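You operate a simulated robot arm through the tools that you are given. There is no shell and no other tool.

You run a simulated robot arm. Do the job below in one go: nothing can be reset, and whatever is moved stays where it is left.

JOB
Top the sink up to the line with hot water and squirt in washing-up liquid.
Fine: enough to lather; flip cap shut, blue bottle back, tap off. Set down upright: blue bottle. Where these are worked on the way, their far stop is far enough and under half their travel is too little: flip cap.

Only the result counts: the job must be done as asked and must still hold three seconds after the hand-in. Knocking over, shifting, dropping, spilling or breaking anything else fails it. A push-on lid holds only when it is set on centred and level and pressed home; a screw cap is set on level and turned clockwise until tight.

ROBOT AND FRAMES
A 7-joint arm with a two-finger parallel gripper, fixed in place. Base frame: the origin is at the foot of the arm, x ahead of it, y to its left, z up; the work surface is at about z = 800. Readings come in mm, rad, newtons and seconds.
With the tool pointing down near the work surface it reaches from about 480 to 920 mm from the base axis. Its first joint turns from -2.007 to 2.007 rad. Payload 3.91 kg.
The tool frame sits at the grasp point between the pads (the TCP): z along the fingers, y along the line on which they close. The tips reach 30 mm beyond it. Largest opening 110 mm; finger width 20, thickness 10; the body of the gripper, 48 by 112 mm, starts 55 mm behind the TCP.
Orientation is told as [roll, pitch, yaw] about the base's x, y, z axes, in that order, counted from this pose: with the fingers straight down and closing along the base's y, the tool's x points along the base's -x, its y along +y and its z along -z.

CONTROLS
- The arm moves only by the tool apply_moves. Its argument "deltas" is a list that holds one entry, the list of rows, each a list of 7 numbers: the shift along the base's x, y, z in units of 25 mm (1.0 is 25 mm), then the turn, a rotation vector about the base's x, y, z in units of 5 degrees (1.0 is 5 degrees), then the finger opening in mm, from 0 to 110. In form: [[[tx, ty, tz, rx, ry, rz, fingers], ...]]. A call has 1 to 20 rows; each row shifts and turns the commanded pose from where the row before left it. A call with a number of a shift or a turn outside -1 to 1 is refused whole. Each row takes 0.2 s and may step no farther than 50 mm and 0.15 rad from the row before; otherwise, or with a gripper value out of range, the whole call is refused. Where a pose cannot be reached the arm comes as near as it can. A force on the tool above 60 N (or 10 N above the force at the start of the call, whichever is more), or a blocked arm, ends the call early, and 0.2 s more pass. The fingers move at their own pace (about 153 mm/s each) and stop on an object; they squeeze with about 30 N. The grip force told is the motor's: it shows also when the fingers shut on nothing. Time passes only in rows, and 0.2 s behind the last, so rows that do not move let the fingers close. It gives the time, the measured TCP pose, the force on the tool (base axes), the opening and the grip force at its end, in the units of the frame above (readings bear some noise), with the torque about the TCP (base axes, N m) and any sound that the robot's microphone picked up.
- Cameras (640 x 400 px; columns grow to the right, rows downward): "scene" is now at [216.3, 162.6, 1360.4]; the picture's right is [-0.48, -0.88, 0.00], its down [-0.54, 0.29, -0.79] and it looks along [0.69, -0.38, -0.61] (base axes); focal length 244 px, centre (320, 200). "wrist" rides on the gripper at [72, 17, -103] in the tool frame; the picture's right is [-0.23, 0.97, 0.00], its down [-0.76, -0.18, -0.62] and it looks along [-0.61, -0.14, 0.78] (tool axes); focal length 222 px, centre (320, 200). There is no depth. A picture from a camera that has moved, and an enlarged one, comes with that camera's place and axes in the base frame and with its lens.
- capture(camera): a new picture of that camera. It takes no simulated time.
- raise_lower(by): slides the trunk up (or, below 0, down) by that many mm; the arm and the scene camera ride with it, the base frame stays. It gives what a move gives, with no picture.
- pan_tilt(pan, tilt): turns the head with the scene camera to pan (to the left, within 1.396 rad either way) and tilt (down, from -0.506 to 1.204), counted from straight ahead of the robot. It gives what a move gives.
- zoom(camera, box): a new picture of the part [left, top, right, bottom] of that camera's present view, enlarged. It takes no simulated time.
- job_done(): hands the job in; it is judged then, once.

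Places have to be worked out from the pictures, the camera data and where the tool is seen. Open the gripper and draw the arm clear of the work before you hand the job in, unless the task says otherwise.

The tools are called after "Request:" as a command line: name --argument value ..., lists and objects as JSON in quotes. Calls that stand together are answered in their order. apply_moves: Moves the arm, as the interface text tells. Its arguments: {"type":"object","properties":{"deltas":{"type":"array","items":{"type":"array","items":{"type":"array","items":{"type":"number"}}}}},"required":["deltas"]} The other tools are called the same way: raise_lower (by) slides the trunk up or down; pan_tilt (pan, tilt) turns the head that bears the scene camera; capture (camera) takes a picture; zoom (camera, box) takes an enlarged picture of a part of a camera's view; job_done () hands the job in.

At the start:

```text
time: 0.0
tcp_pos: [605.8, -277.5, 1198.5]
orientation: [0.0, 0.0, 0.001]
force: [-0.4, -0.5, -0.1]
ft_torque: [0.03, 0.02, -0.01]
width: 109.8
finger_force: 0.0
trunk travel left (down, up): [-700.0, 290.0]
head pan, tilt: [-0.497, 0.661]
```

scene: 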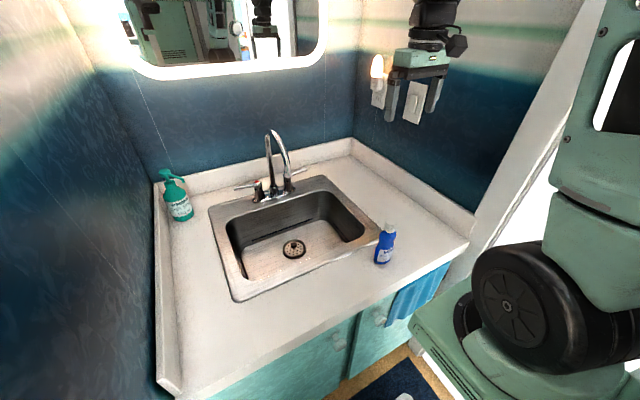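
wrist: 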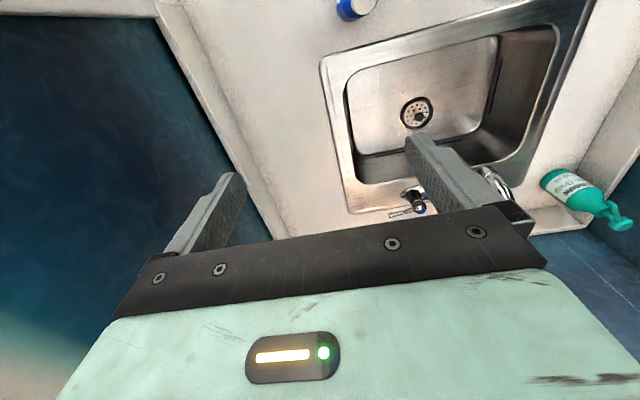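

I'll start by looking closely at the sink, the taps and the blue bottle before moving anything.

Request:
zoom --camera "scene" --box '[220, 120, 340, 220]'

Request:
zoom --camera "scene" --box '[340, 200, 440, 280]'

Request:
zoom --camera "scene" --box '[200, 170, 400, 310]'

Request:
zoom --camera "scene" --box '[140, 150, 220, 230]'

```text
4.00 times, centred on (280, 170) of scene
camera zoom: at [216.3, 162.6, 1360.4], right [-0.48, -0.88, 0.0], down [-0.54, 0.29, -0.79], along [0.69, -0.38, -0.61], focal length 977 px, centre (480, 320)
```

zoom: 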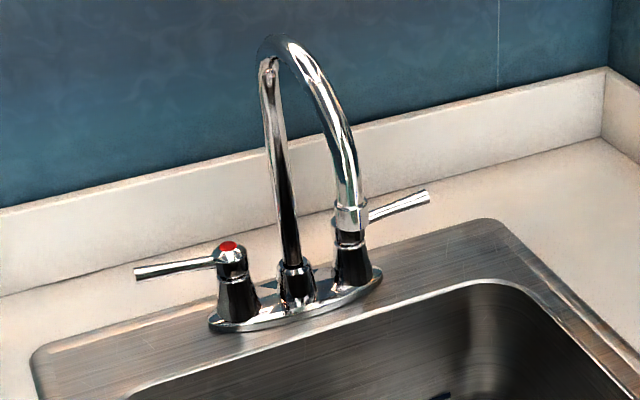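

```text
5.00 times, centred on (390, 240) of scene
camera zoom: at [216.3, 162.6, 1360.4], right [-0.48, -0.88, 0.0], down [-0.54, 0.29, -0.79], along [0.69, -0.38, -0.61], focal length 1222 px, centre (-30, 0)
```

zoom: 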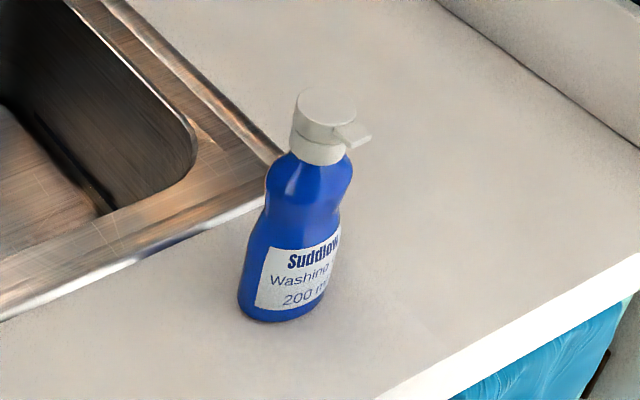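

```text
2.86 times, centred on (300, 240) of scene
camera zoom: at [216.3, 162.6, 1360.4], right [-0.48, -0.88, 0.0], down [-0.54, 0.29, -0.79], along [0.69, -0.38, -0.61], focal length 698 px, centre (377, 86)
```

zoom: 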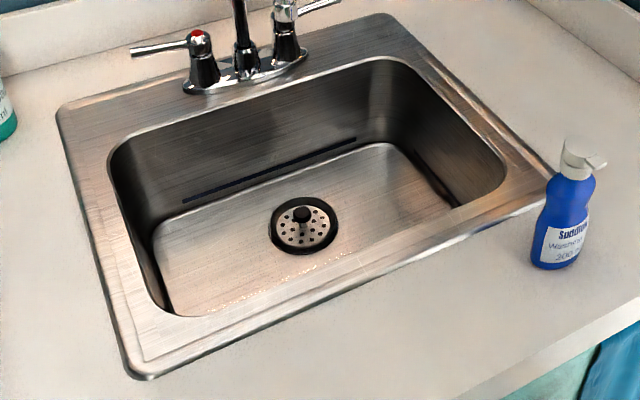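

```text
5.00 times, centred on (180, 190) of scene
camera zoom: at [216.3, 162.6, 1360.4], right [-0.48, -0.88, 0.0], down [-0.54, 0.29, -0.79], along [0.69, -0.38, -0.61], focal length 1222 px, centre (1020, 250)
```

zoom: 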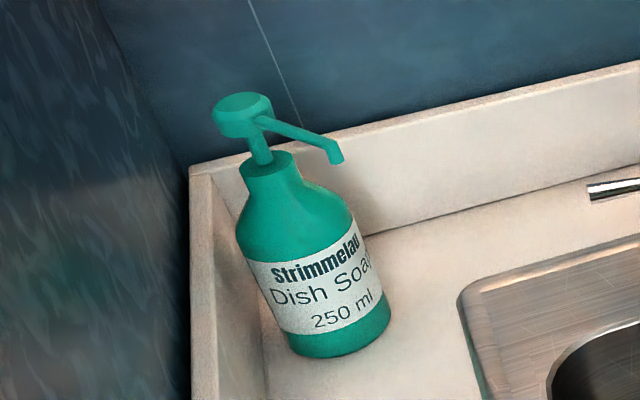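

The dark line on the far basin wall is likely the fill line; the red dot marks the hot tap (the left lever). I'll look closer at the drain and the line, and from the wrist camera.

Request:
zoom --camera "scene" --box '[270, 225, 320, 265]'

Request:
zoom --camera "scene" --box '[220, 200, 320, 290]'

Request:
zoom --camera "wrist" --box '[330, 0, 590, 220]'

Request:
zoom --camera "wrist" --box '[380, 70, 460, 150]'

```text
10.00 times, centred on (295, 245) of scene
camera zoom: at [216.3, 162.6, 1360.4], right [-0.48, -0.88, 0.0], down [-0.54, 0.29, -0.79], along [0.69, -0.38, -0.61], focal length 2443 px, centre (570, -250)
```

zoom: 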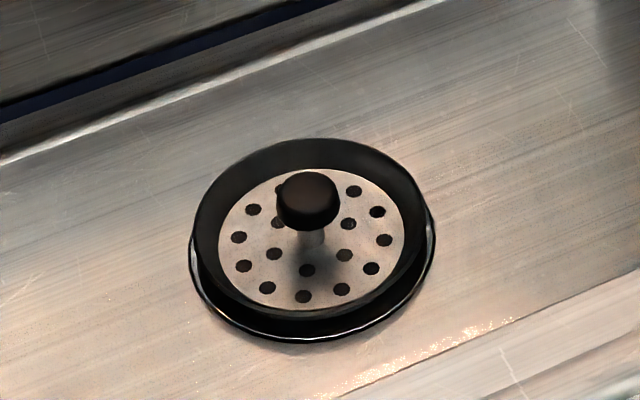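

```text
4.44 times, centred on (270, 245) of scene
camera zoom: at [216.3, 162.6, 1360.4], right [-0.48, -0.88, 0.0], down [-0.54, 0.29, -0.79], along [0.69, -0.38, -0.61], focal length 1086 px, centre (542, 0)
```

zoom: 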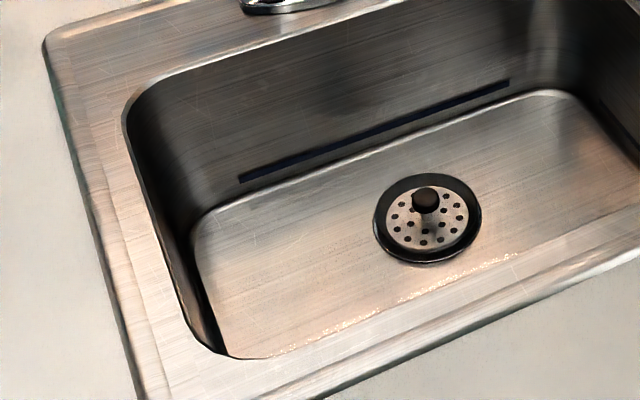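

```text
1.82 times, centred on (460, 110) of wrist
camera zoom: at [533.0, -260.9, 1301.5], right [0.23, 0.97, 0.0], down [0.76, -0.18, 0.62], along [0.61, -0.14, -0.78], focal length 404 px, centre (66, 364)
```

zoom: 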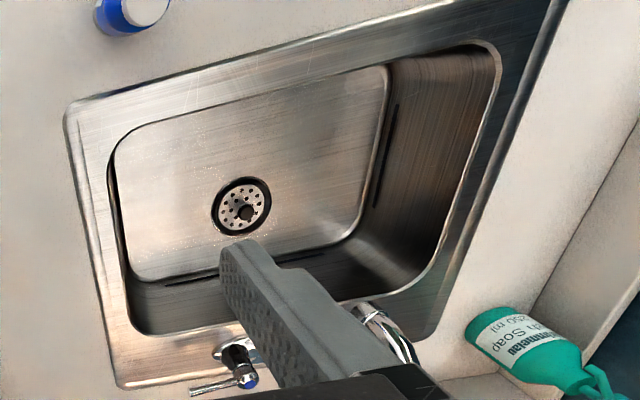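

```text
5.00 times, centred on (420, 110) of wrist
camera zoom: at [533.0, -260.9, 1301.5], right [0.23, 0.97, 0.0], down [0.76, -0.18, 0.62], along [0.61, -0.14, -0.78], focal length 1111 px, centre (-180, 650)
```

zoom: 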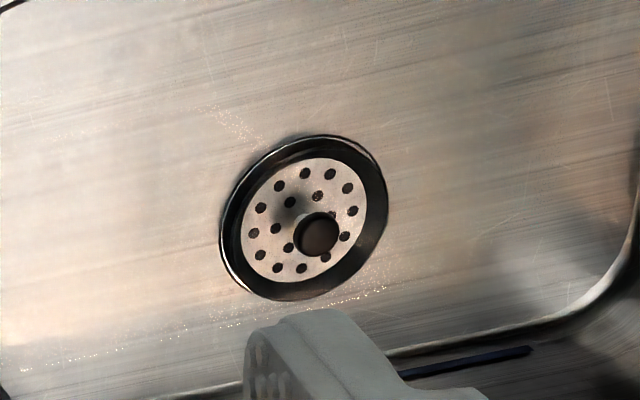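

The black strainer ring appears to sit slightly proud of the drain, at about (791, -41, 664). The spout tip is roughly above it at (787, -42, 981). The hot lever pivots near (950, 19, 867) and the bottle stands near (521, -205). I'll move the tool over the front of the basin to see it all more closely.

Request:
apply_moves --deltas '[[[0.1, 0.9, -0.7, 0, 0, 0, 110], [0.1, 0.9, -0.7, 0, 0, 0, 110], [0.1, 0.9, -0.7, 0, 0, 0, 110], [0.1, 0.9, -0.7, 0, 0, 0, 110], [0.1, 0.9, -0.7, 0, 0, 0, 60], [0.1, 0.9, -0.7, 0, 0, 0, 60], [0.1, 0.9, -0.7, 0, 0, 0, 30], [0.1, 0.9, -0.7, 0, 0, 0, 0], [0.1, 0.9, -0.7, 0, 0, 0, 0], [0.1, 0.9, -0.7, 0, 0, 0, 0]]]'

```text
time: 2.2
tcp_pos: [632.3, -53.1, 1024.0]
orientation: [0.0, -0.001, -0.002]
force: [0.1, 0.2, 0.0]
ft_torque: [0.02, -0.01, -0.01]
width: 0.0
finger_force: 30.7
trunk travel left (down, up): [-700.0, 290.0]
head pan, tilt: [-0.497, 0.661]
```

The arm reached (632, -53, 1024). I'll take both views from here.

Request:
capture --camera "wrist"

Request:
capture --camera "scene"

```text
taken
camera wrist: at [557.8, -36.4, 1127.0], right [0.23, 0.97, 0.0], down [0.76, -0.18, 0.62], along [0.61, -0.14, -0.78], focal length 222 px, centre (320, 200)
```

wrist: 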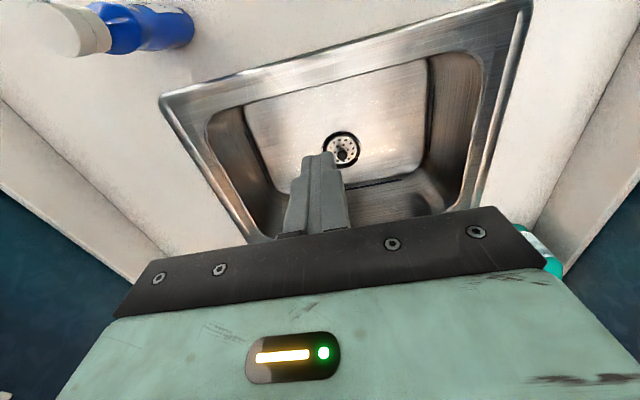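

```text
taken
camera scene: at [216.1, 162.4, 1360.5], right [-0.48, -0.88, 0.0], down [-0.54, 0.29, -0.79], along [0.69, -0.38, -0.61], focal length 244 px, centre (320, 200)
```

scene: 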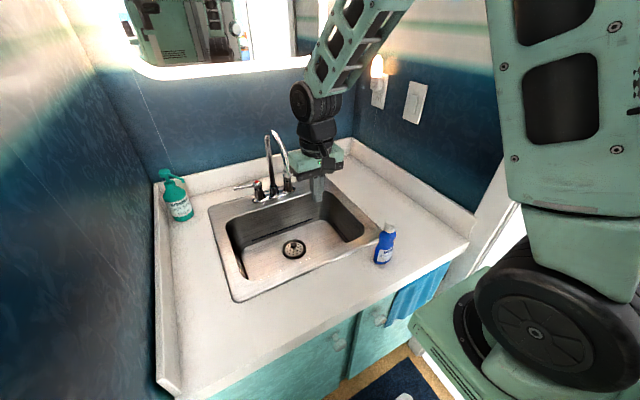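

Request:
zoom --camera "wrist" --box '[290, 115, 390, 195]'

Request:
zoom --camera "wrist" --box '[0, 0, 240, 150]'

```text
5.00 times, centred on (340, 155) of wrist
camera zoom: at [557.8, -36.4, 1127.0], right [0.23, 0.97, 0.0], down [0.76, -0.18, 0.62], along [0.61, -0.14, -0.78], focal length 1111 px, centre (220, 425)
```

zoom: 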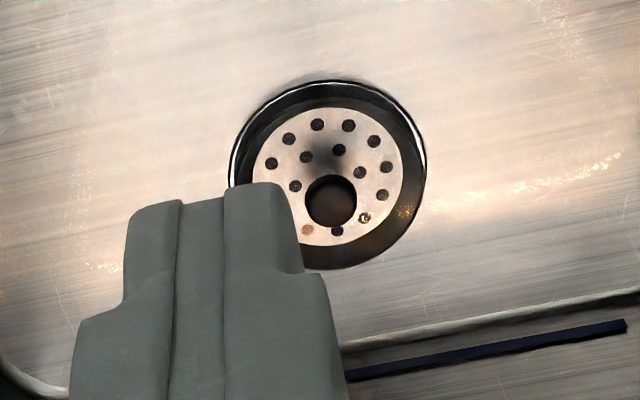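

```text
2.67 times, centred on (120, 75) of wrist
camera zoom: at [557.8, -36.4, 1127.0], right [0.23, 0.97, 0.0], down [0.76, -0.18, 0.62], along [0.61, -0.14, -0.78], focal length 592 px, centre (853, 533)
```

zoom: 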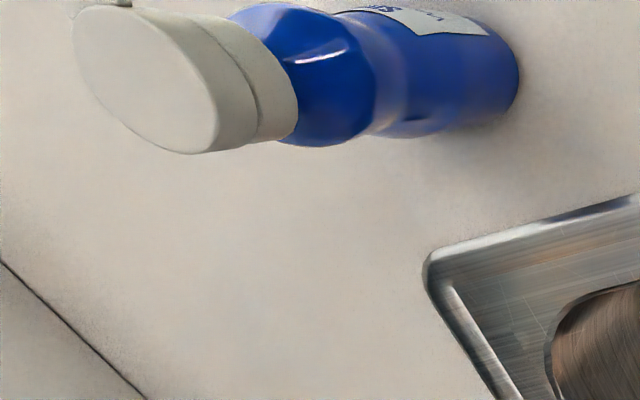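

The readings and both views agree: drain disc near z=664, knob top near (787, -40, 690), fill line near z=680, spout tip near (785, -42, 977). The strainer looks slightly raised, so I'll tilt the closed fingers 27° forward, come in under the spout and stop just above the knob.

Request:
apply_moves --deltas '[[[0.12, 0.087, -0.83, 0, -0.9, 0, 0], [0.12, 0.087, -0.83, 0, -0.9, 0, 0], [0.12, 0.087, -0.83, 0, -0.9, 0, 0], [0.12, 0.087, -0.83, 0, -0.9, 0, 0], [0.12, 0.087, -0.83, 0, -0.9, 0, 0], [0.12, 0.087, -0.83, 0, -0.9, 0, 0], [0.75, 0, -0.85, 0, 0, 0, 0], [0.75, 0, -0.85, 0, 0, 0, 0], [0.75, 0, -0.85, 0, 0, 0, 0], [0.75, 0, -0.85, 0, 0, 0, 0], [0.75, 0, -0.85, 0, 0, 0, 0], [0.75, 0, -0.85, 0, 0, 0, 0], [0.75, 0, -0.85, 0, 0, 0, 0]]]'

Request:
capture --camera "scene"

Request:
capture --camera "wrist"

```text
time: 5.0
tcp_pos: [780.0, -39.9, 747.7]
orientation: [-0.001, -0.471, 0.001]
force: [-0.5, 0.4, 0.0]
ft_torque: [0.02, 0.02, -0.02]
width: 0.1
finger_force: 29.6
trunk travel left (down, up): [-700.0, 290.0]
head pan, tilt: [-0.497, 0.661]
```

```text
taken
camera scene: at [216.0, 162.7, 1360.5], right [-0.48, -0.88, 0.0], down [-0.54, 0.29, -0.79], along [0.69, -0.38, -0.61], focal length 244 px, centre (320, 200)
```

scene: 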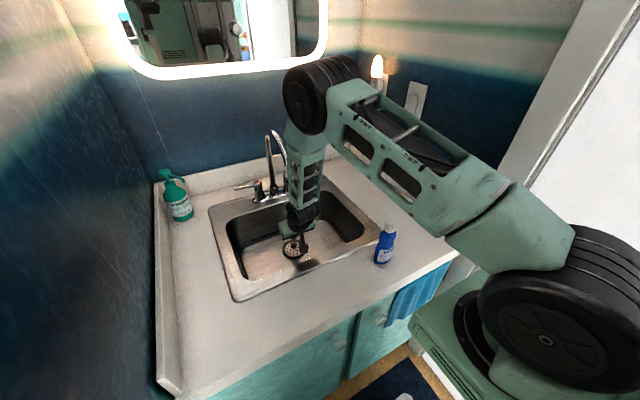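

```text
taken
camera wrist: at [667.9, -23.4, 808.1], right [0.2, 0.97, 0.1], down [0.4, -0.18, 0.9], along [0.9, -0.14, -0.42], focal length 222 px, centre (320, 200)
```

wrist: 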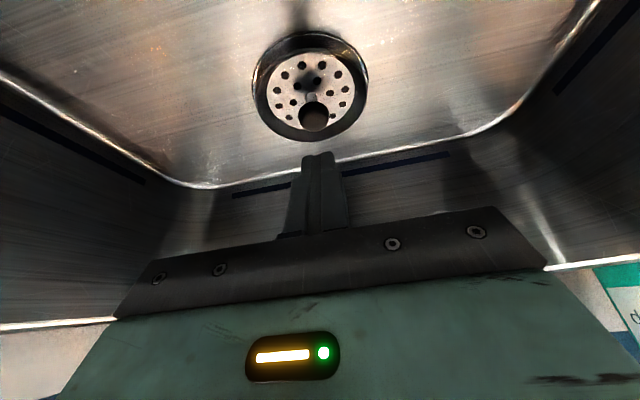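

Request:
zoom --camera "wrist" --box '[230, 20, 390, 160]'

Request:
zoom --camera "scene" --box '[260, 200, 340, 280]'

```text
2.86 times, centred on (310, 90) of wrist
camera zoom: at [667.9, -23.4, 808.1], right [0.2, 0.97, 0.1], down [0.4, -0.18, 0.9], along [0.9, -0.14, -0.42], focal length 635 px, centre (349, 514)
```

zoom: 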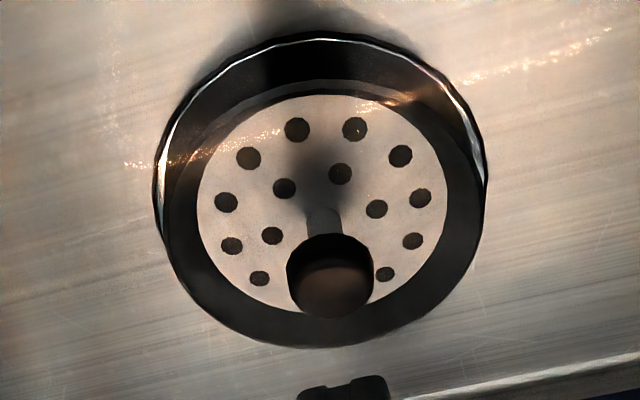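

```text
5.00 times, centred on (300, 240) of scene
camera zoom: at [216.0, 162.7, 1360.5], right [-0.48, -0.88, 0.0], down [-0.54, 0.29, -0.79], along [0.69, -0.38, -0.61], focal length 1222 px, centre (420, 0)
```

zoom: 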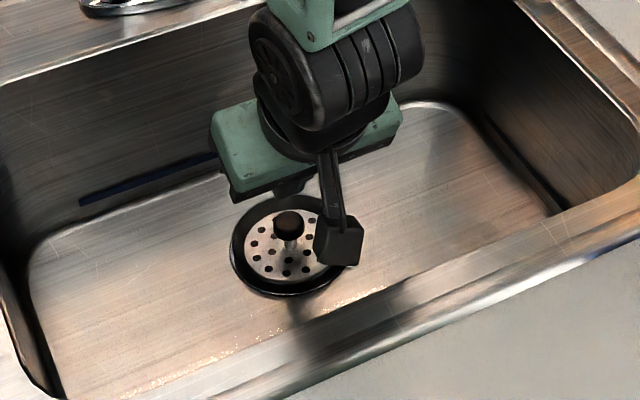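

The stopper's near side shows a dark side wall above the shiny flange, so it sits raised (open). I'll lower the closed fingertips onto the knob in small steps and read the force.

Request:
apply_moves --deltas '[[[0.05, 0, -0.3, 0, 0, 0, 0], [0.05, 0, -0.3, 0, 0, 0, 0], [0, 0, -0.15, 0, 0, 0, 0], [0, 0, -0.1, 0, 0, 0, 0], [0, 0, -0.1, 0, 0, 0, 0]]]'

Request:
zoom --camera "wrist" --box '[230, 20, 390, 160]'

```text
time: 6.2
tcp_pos: [782.6, -38.0, 724.3]
orientation: [0.001, -0.472, 0.001]
force: [-0.9, 0.2, -0.2]
ft_torque: [0.01, 0.0, 0.01]
width: 0.0
finger_force: 30.3
trunk travel left (down, up): [-700.0, 290.0]
head pan, tilt: [-0.497, 0.661]
```

```text
2.86 times, centred on (310, 90) of wrist
camera zoom: at [671.2, -22.6, 784.7], right [0.2, 0.97, 0.1], down [0.4, -0.18, 0.9], along [0.9, -0.14, -0.42], focal length 635 px, centre (349, 514)
```

zoom: 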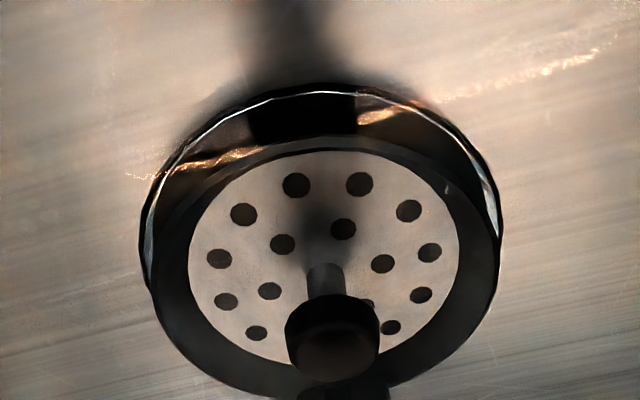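

No contact yet at z=724. I'll keep stepping down 2 mm at a time.

Request:
apply_moves --deltas '[[[0, -0.06, -0.1, 0, 0, 0, 0], [0, 0, -0.1, 0, 0, 0, 0], [0, 0, -0.1, 0, 0, 0, 0]]]'

Request:
capture --camera "wrist"

```text
time: 7.0
tcp_pos: [783.6, -39.1, 718.2]
orientation: [0.001, -0.471, 0.0]
force: [0.5, 0.1, 0.3]
ft_torque: [-0.01, 0.04, 0.01]
width: 0.0
finger_force: 29.8
trunk travel left (down, up): [-700.0, 290.0]
head pan, tilt: [-0.497, 0.661]
```

```text
taken
camera wrist: at [670.7, -23.4, 778.4], right [0.2, 0.97, 0.1], down [0.4, -0.18, 0.9], along [0.9, -0.14, -0.42], focal length 222 px, centre (320, 200)
```

wrist: 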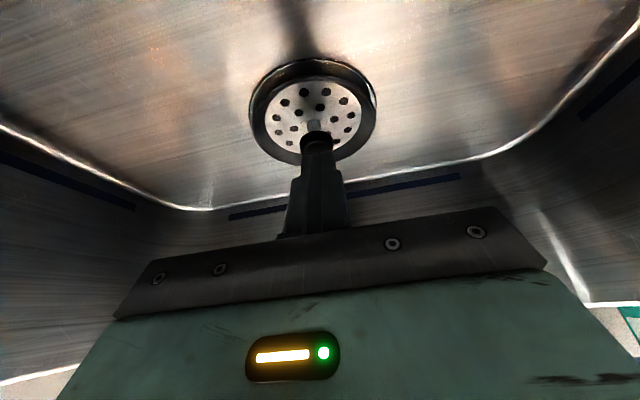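

Request:
apply_moves --deltas '[[[0, 0, -0.1, 0, 0, 0, 0], [0, 0, -0.1, 0, 0, 0, 0], [0, 0, -0.1, 0, 0, 0, 0]]]'

Request:
zoom --camera "wrist" --box '[230, 40, 410, 220]'

```text
time: 7.9
tcp_pos: [787.4, -37.7, 718.0]
orientation: [0.001, -0.487, 0.002]
force: [-4.2, -0.5, 28.3]
ft_torque: [0.0, -0.05, 0.05]
width: 0.1
finger_force: 30.1
trunk travel left (down, up): [-700.0, 290.0]
head pan, tilt: [-0.497, 0.661]
stopped in row 3: the force on the tool passed its limit at 62 N (the readings are from after the stop); the commanded pose is now the measured one
```

```text
2.22 times, centred on (320, 130) of wrist
camera zoom: at [674.5, -23.2, 774.8], right [0.2, 0.97, 0.11], down [0.38, -0.18, 0.91], along [0.9, -0.14, -0.41], focal length 494 px, centre (320, 356)
```

zoom: 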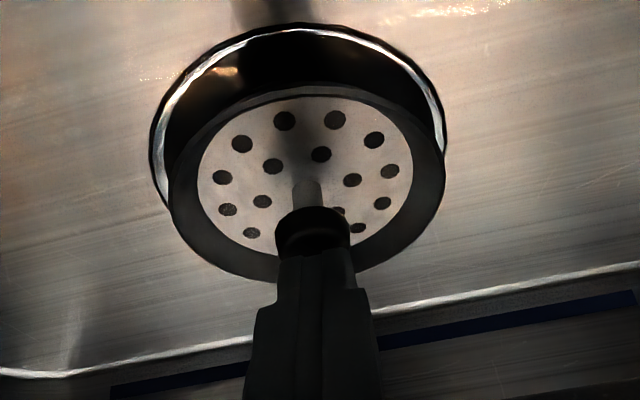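

The knob is solid: 62 N pushed on it with no downward movement, so the stopper is already home. I'll back out the way I came and go look at the hot lever with the wrist camera.

Request:
apply_moves --deltas '[[[-0.1, 0, 0.6, 0, 0, 0, 0], [-0.75, 0, 0.85, 0, 0, 0, 0], [-0.75, 0, 0.85, 0, 0, 0, 0], [-0.75, 0, 0.85, 0, 0, 0, 0], [-0.75, 0, 0.85, 0, 0, 0, 0], [-0.75, 0, 0.85, 0, 0, 0, 0], [-0.75, 0, 0.85, 0, 0, 0, 0], [-0.75, 0, 0.85, 0, 0, 0, 0], [0.5, 0.62, 0.9, 0, 0, 0, 0], [0.5, 0.62, 0.9, 0, 0, 0, 0], [0.5, 0.62, 0.9, 0, 0, 0, 0], [0.5, 0.62, 0.9, 0, 0, 0, 0], [0.5, 0.62, 0.9, 0, 0, 0, 0]]]'

Request:
capture --camera "wrist"

Request:
capture --camera "scene"

```text
time: 10.7
tcp_pos: [715.1, 35.6, 992.5]
orientation: [0.001, -0.478, -0.002]
force: [-0.1, 0.3, -0.3]
ft_torque: [0.05, 0.0, 0.02]
width: 0.0
finger_force: 29.7
trunk travel left (down, up): [-700.0, 290.0]
head pan, tilt: [-0.497, 0.661]
```

```text
taken
camera wrist: at [602.8, 51.9, 1050.2], right [0.2, 0.97, 0.11], down [0.39, -0.18, 0.9], along [0.9, -0.14, -0.42], focal length 222 px, centre (320, 200)
```

wrist: 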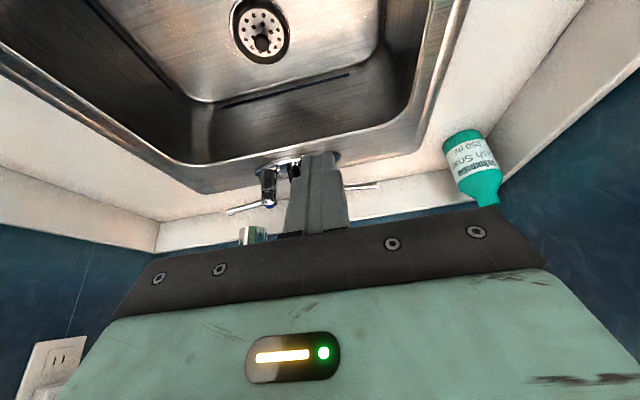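

```text
taken
camera scene: at [216.4, 162.5, 1360.4], right [-0.48, -0.88, 0.0], down [-0.54, 0.29, -0.79], along [0.69, -0.38, -0.61], focal length 244 px, centre (320, 200)
```

scene: 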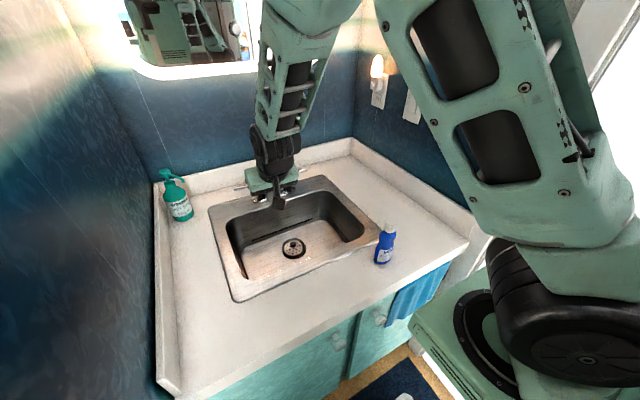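

The fingers hide the hot knob, though its lever end shows at (375,186). I'll shift left about 110 mm for a clearer view.

Request:
apply_moves --deltas '[[[0.2, 0.9, 0, 0, 0, 0, 0], [0.2, 0.9, 0, 0, 0, 0, 0], [0.2, 0.9, 0, 0, 0, 0, 0], [0.2, 0.9, 0, 0, 0, 0, 0], [0.2, 0.9, 0, 0, 0, 0, 0]]]'

Request:
capture --camera "wrist"

Request:
zoom --camera "wrist" --box '[200, 120, 360, 240]'

Request:
zoom --camera "scene" --box '[220, 140, 320, 220]'

```text
time: 11.9
tcp_pos: [738.1, 150.1, 989.1]
orientation: [0.003, -0.477, 0.002]
force: [0.6, -0.1, 0.8]
ft_torque: [-0.01, 0.0, 0.02]
width: 0.2
finger_force: 29.7
trunk travel left (down, up): [-700.0, 290.0]
head pan, tilt: [-0.497, 0.661]
```

```text
taken
camera wrist: at [625.6, 165.9, 1048.3], right [0.2, 0.97, 0.11], down [0.39, -0.18, 0.9], along [0.9, -0.14, -0.42], focal length 222 px, centre (320, 200)
```

wrist: 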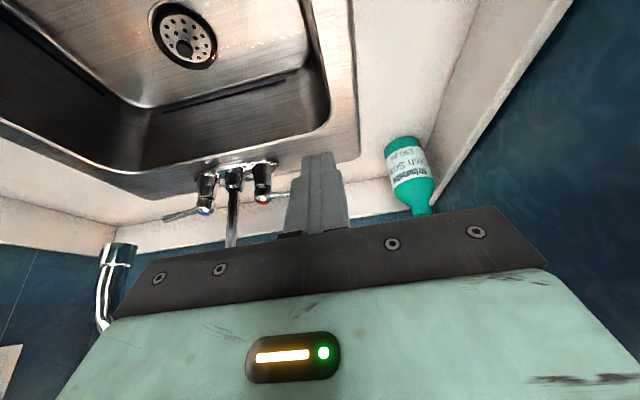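

```text
3.33 times, centred on (280, 180) of wrist
camera zoom: at [625.6, 165.9, 1048.3], right [0.2, 0.97, 0.11], down [0.39, -0.18, 0.9], along [0.9, -0.14, -0.42], focal length 740 px, centre (453, 267)
```

zoom: 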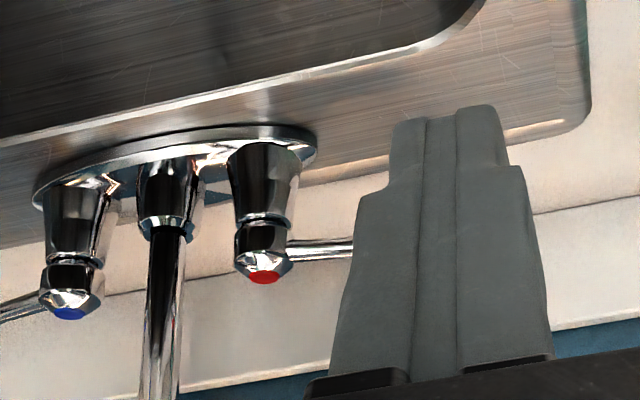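

```text
5.00 times, centred on (270, 180) of scene
camera zoom: at [216.3, 162.4, 1360.5], right [-0.48, -0.88, 0.0], down [-0.54, 0.29, -0.79], along [0.69, -0.38, -0.61], focal length 1222 px, centre (570, 300)
```

zoom: 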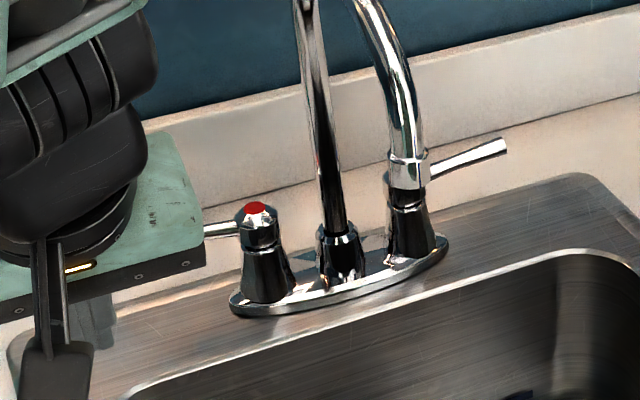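

Triangulating again: the hot knob is at (957, 15, 881) and its lever points to +y, with its end near (956, 95, 877). I'll bring the closed fingers over and behind the lever, staying above it for now.

Request:
apply_moves --deltas '[[[0.92, -0.25, -0.1, 0, 0, 0, 0], [0.92, -0.25, -0.1, 0, 0, 0, 0], [0.92, -0.25, -0.1, 0, 0, 0, 0], [0.92, -0.25, -0.1, 0, 0, 0, 0], [0.92, -0.25, -0.1, 0, 0, 0, 0], [0.92, -0.25, -0.1, 0, 0, 0, 0], [0.92, -0.25, -0.1, 0, 0, 0, 0], [0.92, -0.25, -0.1, 0, 0, 0, 0], [0.92, -0.25, -0.1, 0, 0, 0, 0], [0.92, -0.25, -0.1, 0, 0, 0, 0], [0.92, -0.25, -0.1, 0, 0, 0, 0]]]'

Request:
capture --camera "wrist"

Request:
zoom --camera "scene" --box '[200, 110, 340, 220]'

```text
time: 14.3
tcp_pos: [990.7, 82.6, 962.9]
orientation: [0.001, -0.475, 0.0]
force: [0.1, 0.2, 1.5]
ft_torque: [-0.02, -0.03, -0.03]
width: 0.1
finger_force: 30.1
trunk travel left (down, up): [-700.0, 290.0]
head pan, tilt: [-0.497, 0.661]
```

```text
taken
camera wrist: at [878.2, 99.1, 1022.7], right [0.2, 0.97, 0.11], down [0.39, -0.18, 0.9], along [0.9, -0.14, -0.42], focal length 222 px, centre (320, 200)
```

wrist: 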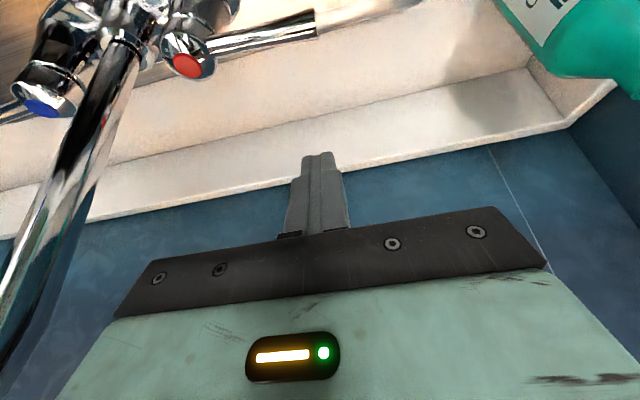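

```text
3.64 times, centred on (270, 165) of scene
camera zoom: at [215.9, 162.9, 1360.5], right [-0.48, -0.88, 0.0], down [-0.54, 0.29, -0.79], along [0.69, -0.38, -0.61], focal length 888 px, centre (502, 327)
```

zoom: 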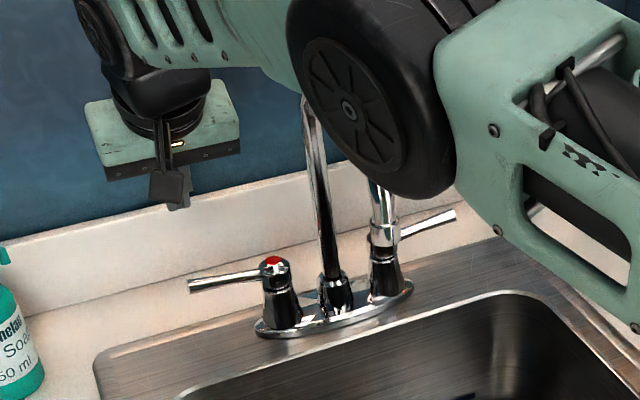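

The reach is good, but the arm's elbow looks close to the spout in the scene picture. I'll check the whole view before lowering.

Request:
capture --camera "scene"

Request:
zoom --camera "scene" --box '[120, 0, 240, 60]'

```text
taken
camera scene: at [215.9, 162.9, 1360.5], right [-0.48, -0.88, 0.0], down [-0.54, 0.29, -0.79], along [0.69, -0.38, -0.61], focal length 244 px, centre (320, 200)
```

scene: 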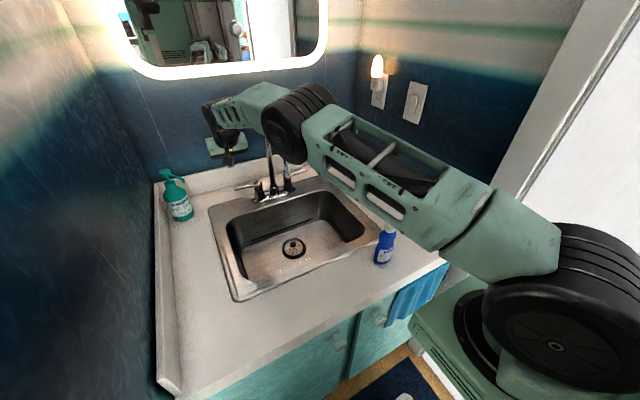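

```text
5.33 times, centred on (180, 30) of scene
camera zoom: at [215.9, 162.9, 1360.5], right [-0.48, -0.88, 0.0], down [-0.54, 0.29, -0.79], along [0.69, -0.38, -0.61], focal length 1303 px, centre (1067, 1107)
```

zoom: 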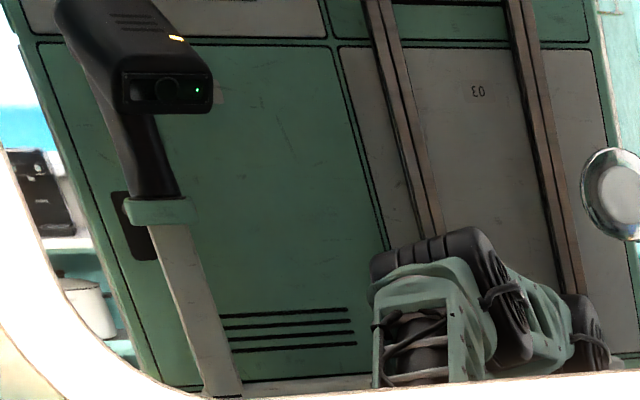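

Working from the wrist position, the elbow lies near (580, 0, 1220), well clear of the spout. I'll lower the fingers behind the hot lever to about z=885.

Request:
apply_moves --deltas '[[[0, 0, -0.8, 0, 0, 0, 0], [0, 0, -0.8, 0, 0, 0, 0], [0, 0, -0.8, 0, 0, 0, 0], [0, 0, -0.7, 0, 0, 0, 0]]]'

Request:
capture --camera "wrist"

Request:
zoom --camera "scene" --box '[200, 110, 340, 220]'

```text
time: 15.3
tcp_pos: [993.3, 83.9, 885.0]
orientation: [0.003, -0.479, 0.0]
force: [0.6, -0.1, -0.1]
ft_torque: [0.01, -0.02, 0.02]
width: 0.0
finger_force: 30.4
trunk travel left (down, up): [-700.0, 290.0]
head pan, tilt: [-0.497, 0.661]
```

```text
taken
camera wrist: at [880.1, 99.1, 943.5], right [0.2, 0.97, 0.11], down [0.39, -0.18, 0.9], along [0.9, -0.14, -0.42], focal length 222 px, centre (320, 200)
```

wrist: 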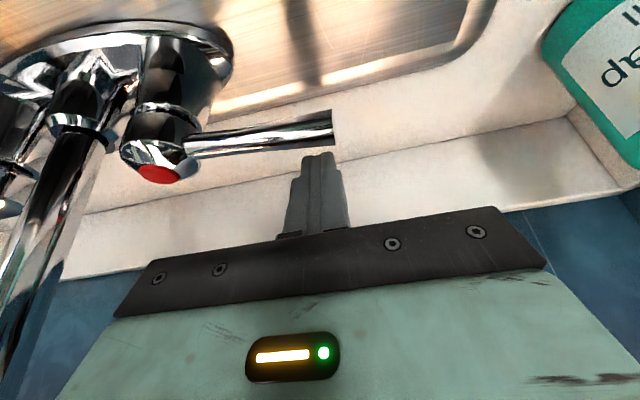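

```text
3.64 times, centred on (270, 165) of scene
camera zoom: at [216.2, 162.7, 1360.5], right [-0.48, -0.88, 0.0], down [-0.54, 0.29, -0.79], along [0.69, -0.38, -0.61], focal length 888 px, centre (502, 327)
```

zoom: 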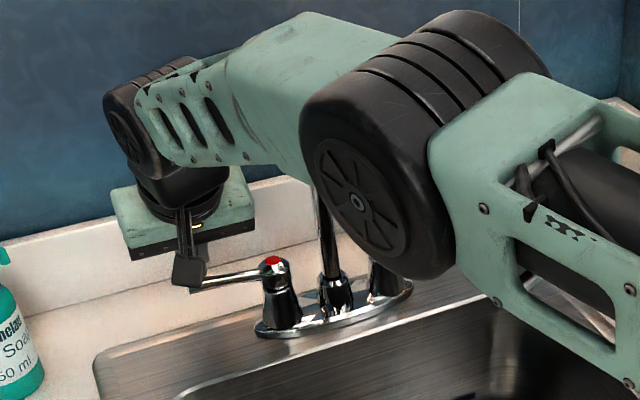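

The fingers are behind the lever, whose end is near (952, 97, 878). I'll pull it toward the robot a little and see whether water runs.

Request:
apply_moves --deltas '[[[-0.5, -0.24, 0, 0, 0, 0, 0], [-0.4, -0.24, 0, 0, 0, 0, 0], [-0.3, 0, 0, 0, 0, 0, 0], [-0.3, 0.04, 0, 0, 0, 0, 0], [-0.3, 0.04, 0, 0, 0, 0, 0]]]'

Request:
capture --camera "wrist"

Request:
capture --camera "scene"

```text
time: 16.5
tcp_pos: [945.9, 71.9, 883.7]
orientation: [0.003, -0.477, -0.001]
force: [1.1, 0.5, 1.7]
ft_torque: [-0.02, -0.01, 0.04]
width: 0.0
finger_force: 30.0
trunk travel left (down, up): [-700.0, 290.0]
head pan, tilt: [-0.497, 0.661]
```

```text
taken
camera wrist: at [833.9, 88.5, 942.5], right [0.2, 0.97, 0.11], down [0.39, -0.18, 0.9], along [0.9, -0.14, -0.42], focal length 222 px, centre (320, 200)
```

wrist: 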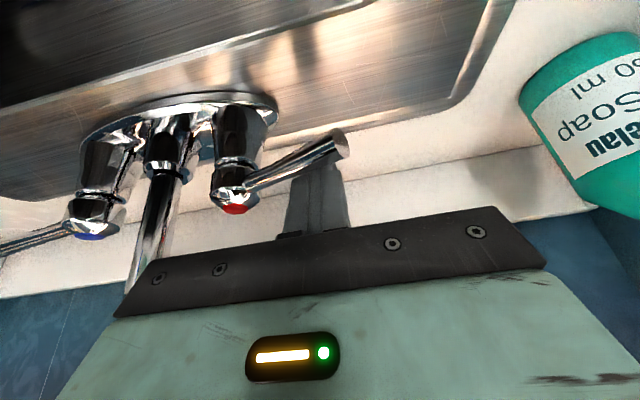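

```text
taken
camera scene: at [216.4, 162.7, 1360.4], right [-0.48, -0.88, 0.0], down [-0.54, 0.29, -0.79], along [0.69, -0.38, -0.61], focal length 244 px, centre (320, 200)
```

scene: 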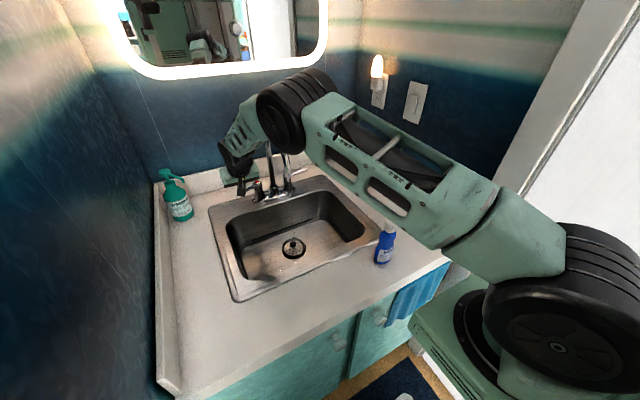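

Request:
zoom --camera "scene" --box '[220, 140, 360, 280]'

Request:
zoom --camera "scene" --box '[265, 170, 325, 270]'

```text
2.86 times, centred on (290, 210) of scene
camera zoom: at [216.4, 162.7, 1360.4], right [-0.48, -0.88, 0.0], down [-0.54, 0.29, -0.79], along [0.69, -0.38, -0.61], focal length 698 px, centre (406, 171)
```

zoom: 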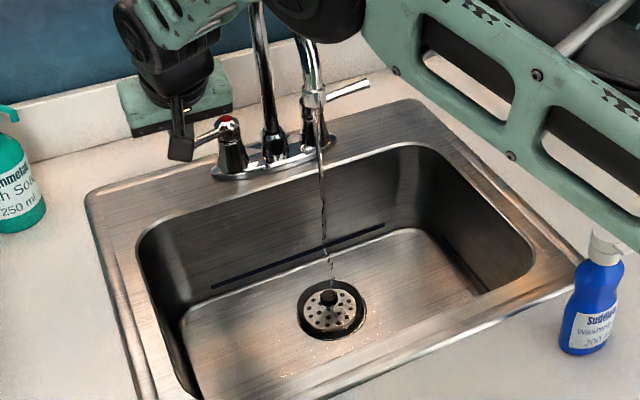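

```text
4.00 times, centred on (295, 220) of scene
camera zoom: at [216.4, 162.7, 1360.4], right [-0.48, -0.88, 0.0], down [-0.54, 0.29, -0.79], along [0.69, -0.38, -0.61], focal length 977 px, centre (420, 120)
```

zoom: 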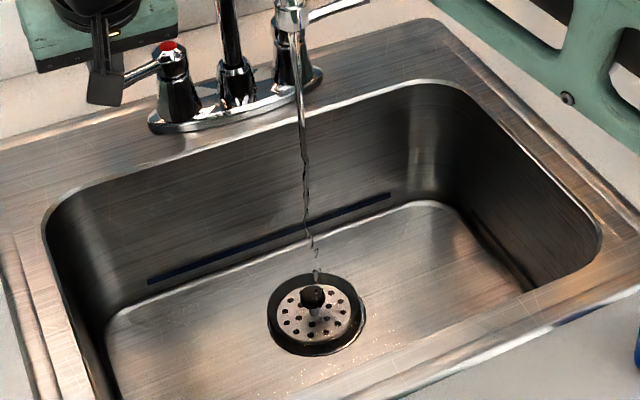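

Water is now running from the spout in a thin stream. I'll hold still for about 4 s and see whether the level rises or drains away.

Request:
apply_moves --deltas '[[[0, 0, 0, 0, 0, 0, 0], [0, 0, 0, 0, 0, 0, 0], [0, 0, 0, 0, 0, 0, 0], [0, 0, 0, 0, 0, 0, 0], [0, 0, 0, 0, 0, 0, 0], [0, 0, 0, 0, 0, 0, 0], [0, 0, 0, 0, 0, 0, 0], [0, 0, 0, 0, 0, 0, 0], [0, 0, 0, 0, 0, 0, 0], [0, 0, 0, 0, 0, 0, 0], [0, 0, 0, 0, 0, 0, 0], [0, 0, 0, 0, 0, 0, 0], [0, 0, 0, 0, 0, 0, 0], [0, 0, 0, 0, 0, 0, 0], [0, 0, 0, 0, 0, 0, 0], [0, 0, 0, 0, 0, 0, 0], [0, 0, 0, 0, 0, 0, 0], [0, 0, 0, 0, 0, 0, 0], [0, 0, 0, 0, 0, 0, 0], [0, 0, 0, 0, 0, 0, 0]]]'

Request:
zoom --camera "scene" --box '[220, 140, 360, 280]'

Request:
zoom --camera "scene" --box '[265, 220, 325, 270]'

```text
time: 20.7
tcp_pos: [946.7, 71.0, 883.8]
orientation: [0.003, -0.477, -0.001]
force: [0.2, -0.4, 0.7]
ft_torque: [-0.02, 0.01, -0.02]
width: 0.0
finger_force: 30.4
trunk travel left (down, up): [-700.0, 290.0]
head pan, tilt: [-0.497, 0.661]
```

```text
2.86 times, centred on (290, 210) of scene
camera zoom: at [216.3, 162.7, 1360.4], right [-0.48, -0.88, 0.0], down [-0.54, 0.29, -0.79], along [0.69, -0.38, -0.61], focal length 698 px, centre (406, 171)
```

zoom: 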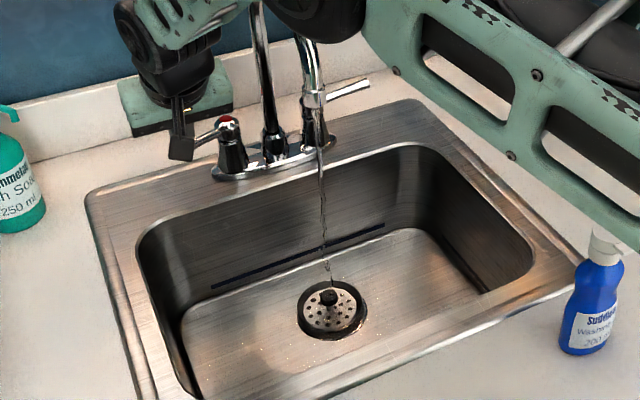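

```text
8.00 times, centred on (295, 245) of scene
camera zoom: at [216.3, 162.7, 1360.4], right [-0.48, -0.88, 0.0], down [-0.54, 0.29, -0.79], along [0.69, -0.38, -0.61], focal length 1954 px, centre (520, -160)
```

zoom: 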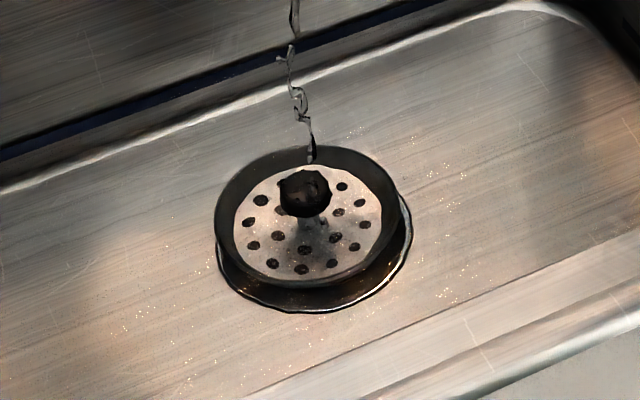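

The stream is thin and I see no clear level change yet. I'll open the lever further and watch again.

Request:
apply_moves --deltas '[[[-0.35, -0.05, 0, 0, 0, 0, 0], [-0.35, -0.1, 0, 0, 0, 0, 0], [-0.35, -0.15, 0, 0, 0, 0, 0], [0, 0, 0, 0, 0, 0, 0], [0, 0, 0, 0, 0, 0, 0], [0, 0, 0, 0, 0, 0, 0], [0, 0, 0, 0, 0, 0, 0], [0, 0, 0, 0, 0, 0, 0], [0, 0, 0, 0, 0, 0, 0], [0, 0, 0, 0, 0, 0, 0]]]'

Request:
zoom --camera "scene" --box '[220, 140, 360, 280]'

Request:
zoom --camera "scene" --box '[265, 220, 325, 270]'

```text
time: 22.9
tcp_pos: [918.8, 65.4, 884.7]
orientation: [0.002, -0.477, -0.001]
force: [-0.7, 1.0, -0.3]
ft_torque: [0.0, 0.01, -0.04]
width: 0.0
finger_force: 29.8
trunk travel left (down, up): [-700.0, 290.0]
head pan, tilt: [-0.497, 0.661]
```

```text
2.86 times, centred on (290, 210) of scene
camera zoom: at [216.3, 162.7, 1360.4], right [-0.48, -0.88, 0.0], down [-0.54, 0.29, -0.79], along [0.69, -0.38, -0.61], focal length 698 px, centre (406, 171)
```

zoom: 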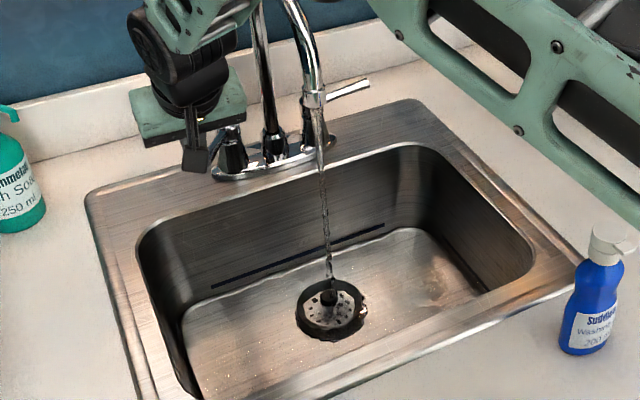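

```text
8.00 times, centred on (295, 245) of scene
camera zoom: at [216.3, 162.7, 1360.4], right [-0.48, -0.88, 0.0], down [-0.54, 0.29, -0.79], along [0.69, -0.38, -0.61], focal length 1954 px, centre (520, -160)
```

zoom: 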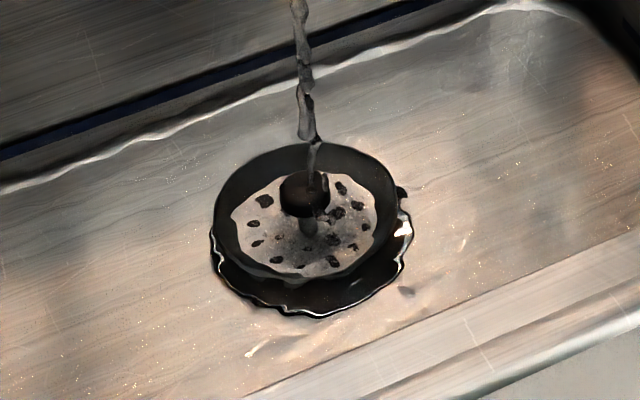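

The flow is stronger, and ripples now distort the strainer and the floor edge, so there is standing water over the drain. I'll look closely at the far wall's line for the water's edge.

Request:
zoom --camera "scene" --box '[230, 205, 330, 265]'

Request:
zoom --camera "scene" --box '[235, 220, 275, 250]'

Request:
capture --camera "wrist"

```text
6.40 times, centred on (280, 235) of scene
camera zoom: at [216.3, 162.7, 1360.4], right [-0.48, -0.88, 0.0], down [-0.54, 0.29, -0.79], along [0.69, -0.38, -0.61], focal length 1564 px, centre (576, -24)
```

zoom: 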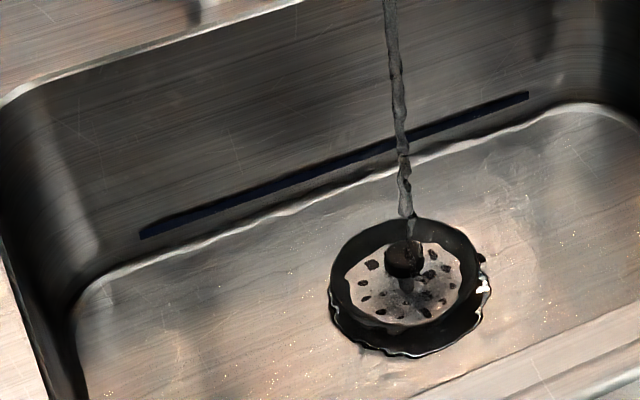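

```text
13.33 times, centred on (255, 235) of scene
camera zoom: at [216.3, 162.7, 1360.4], right [-0.48, -0.88, 0.0], down [-0.54, 0.29, -0.79], along [0.69, -0.38, -0.61], focal length 3258 px, centre (1187, -267)
```

zoom: 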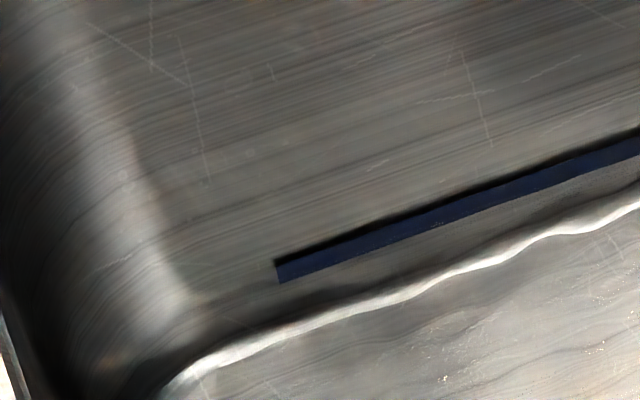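

```text
taken
camera wrist: at [807.1, 81.2, 943.8], right [0.2, 0.97, 0.11], down [0.39, -0.18, 0.9], along [0.9, -0.14, -0.42], focal length 222 px, centre (320, 200)
```

wrist: 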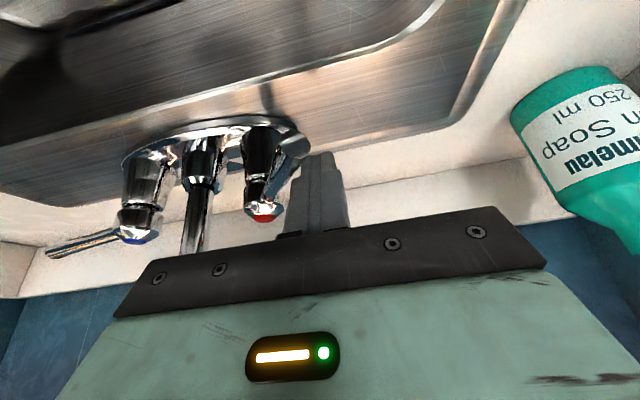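

The water is still below the line. I'll wait 4 s more to measure how fast it rises.

Request:
apply_moves --deltas '[[[0, 0, 0, 0, 0, 0, 0], [0, 0, 0, 0, 0, 0, 0], [0, 0, 0, 0, 0, 0, 0], [0, 0, 0, 0, 0, 0, 0], [0, 0, 0, 0, 0, 0, 0], [0, 0, 0, 0, 0, 0, 0], [0, 0, 0, 0, 0, 0, 0], [0, 0, 0, 0, 0, 0, 0], [0, 0, 0, 0, 0, 0, 0], [0, 0, 0, 0, 0, 0, 0], [0, 0, 0, 0, 0, 0, 0], [0, 0, 0, 0, 0, 0, 0], [0, 0, 0, 0, 0, 0, 0], [0, 0, 0, 0, 0, 0, 0], [0, 0, 0, 0, 0, 0, 0], [0, 0, 0, 0, 0, 0, 0], [0, 0, 0, 0, 0, 0, 0], [0, 0, 0, 0, 0, 0, 0], [0, 0, 0, 0, 0, 0, 0], [0, 0, 0, 0, 0, 0, 0]]]'

Request:
zoom --camera "scene" --box '[230, 205, 330, 265]'

Request:
zoom --camera "scene" --box '[235, 220, 275, 250]'

```text
time: 27.1
tcp_pos: [921.0, 65.5, 885.2]
orientation: [0.002, -0.476, 0.0]
force: [0.9, 0.9, 0.0]
ft_torque: [-0.02, -0.02, -0.02]
width: 0.0
finger_force: 29.6
trunk travel left (down, up): [-700.0, 290.0]
head pan, tilt: [-0.497, 0.661]
```

```text
6.40 times, centred on (280, 235) of scene
camera zoom: at [216.3, 162.7, 1360.4], right [-0.48, -0.88, 0.0], down [-0.54, 0.29, -0.79], along [0.69, -0.38, -0.61], focal length 1564 px, centre (576, -24)
```

zoom: 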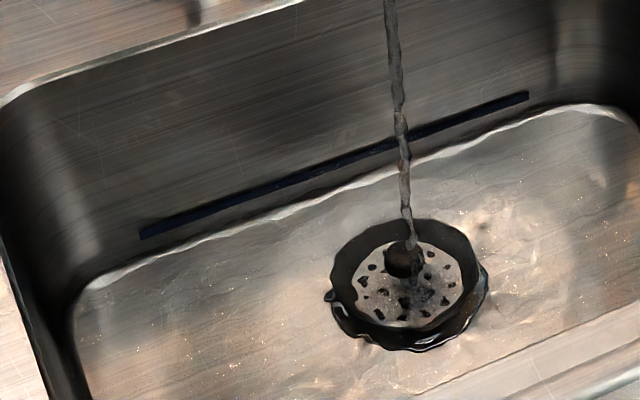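

```text
13.33 times, centred on (255, 235) of scene
camera zoom: at [216.3, 162.7, 1360.4], right [-0.48, -0.88, 0.0], down [-0.54, 0.29, -0.79], along [0.69, -0.38, -0.61], focal length 3258 px, centre (1187, -267)
```

zoom: 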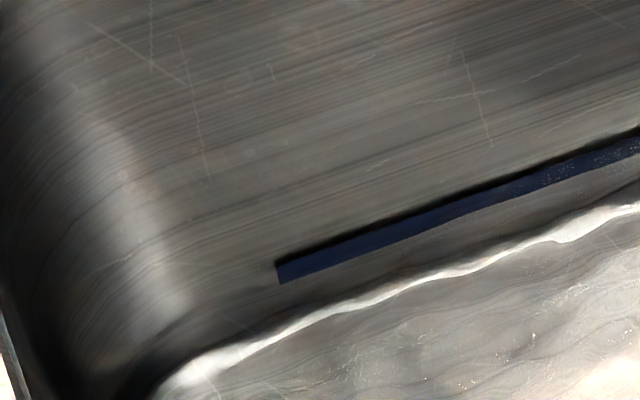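

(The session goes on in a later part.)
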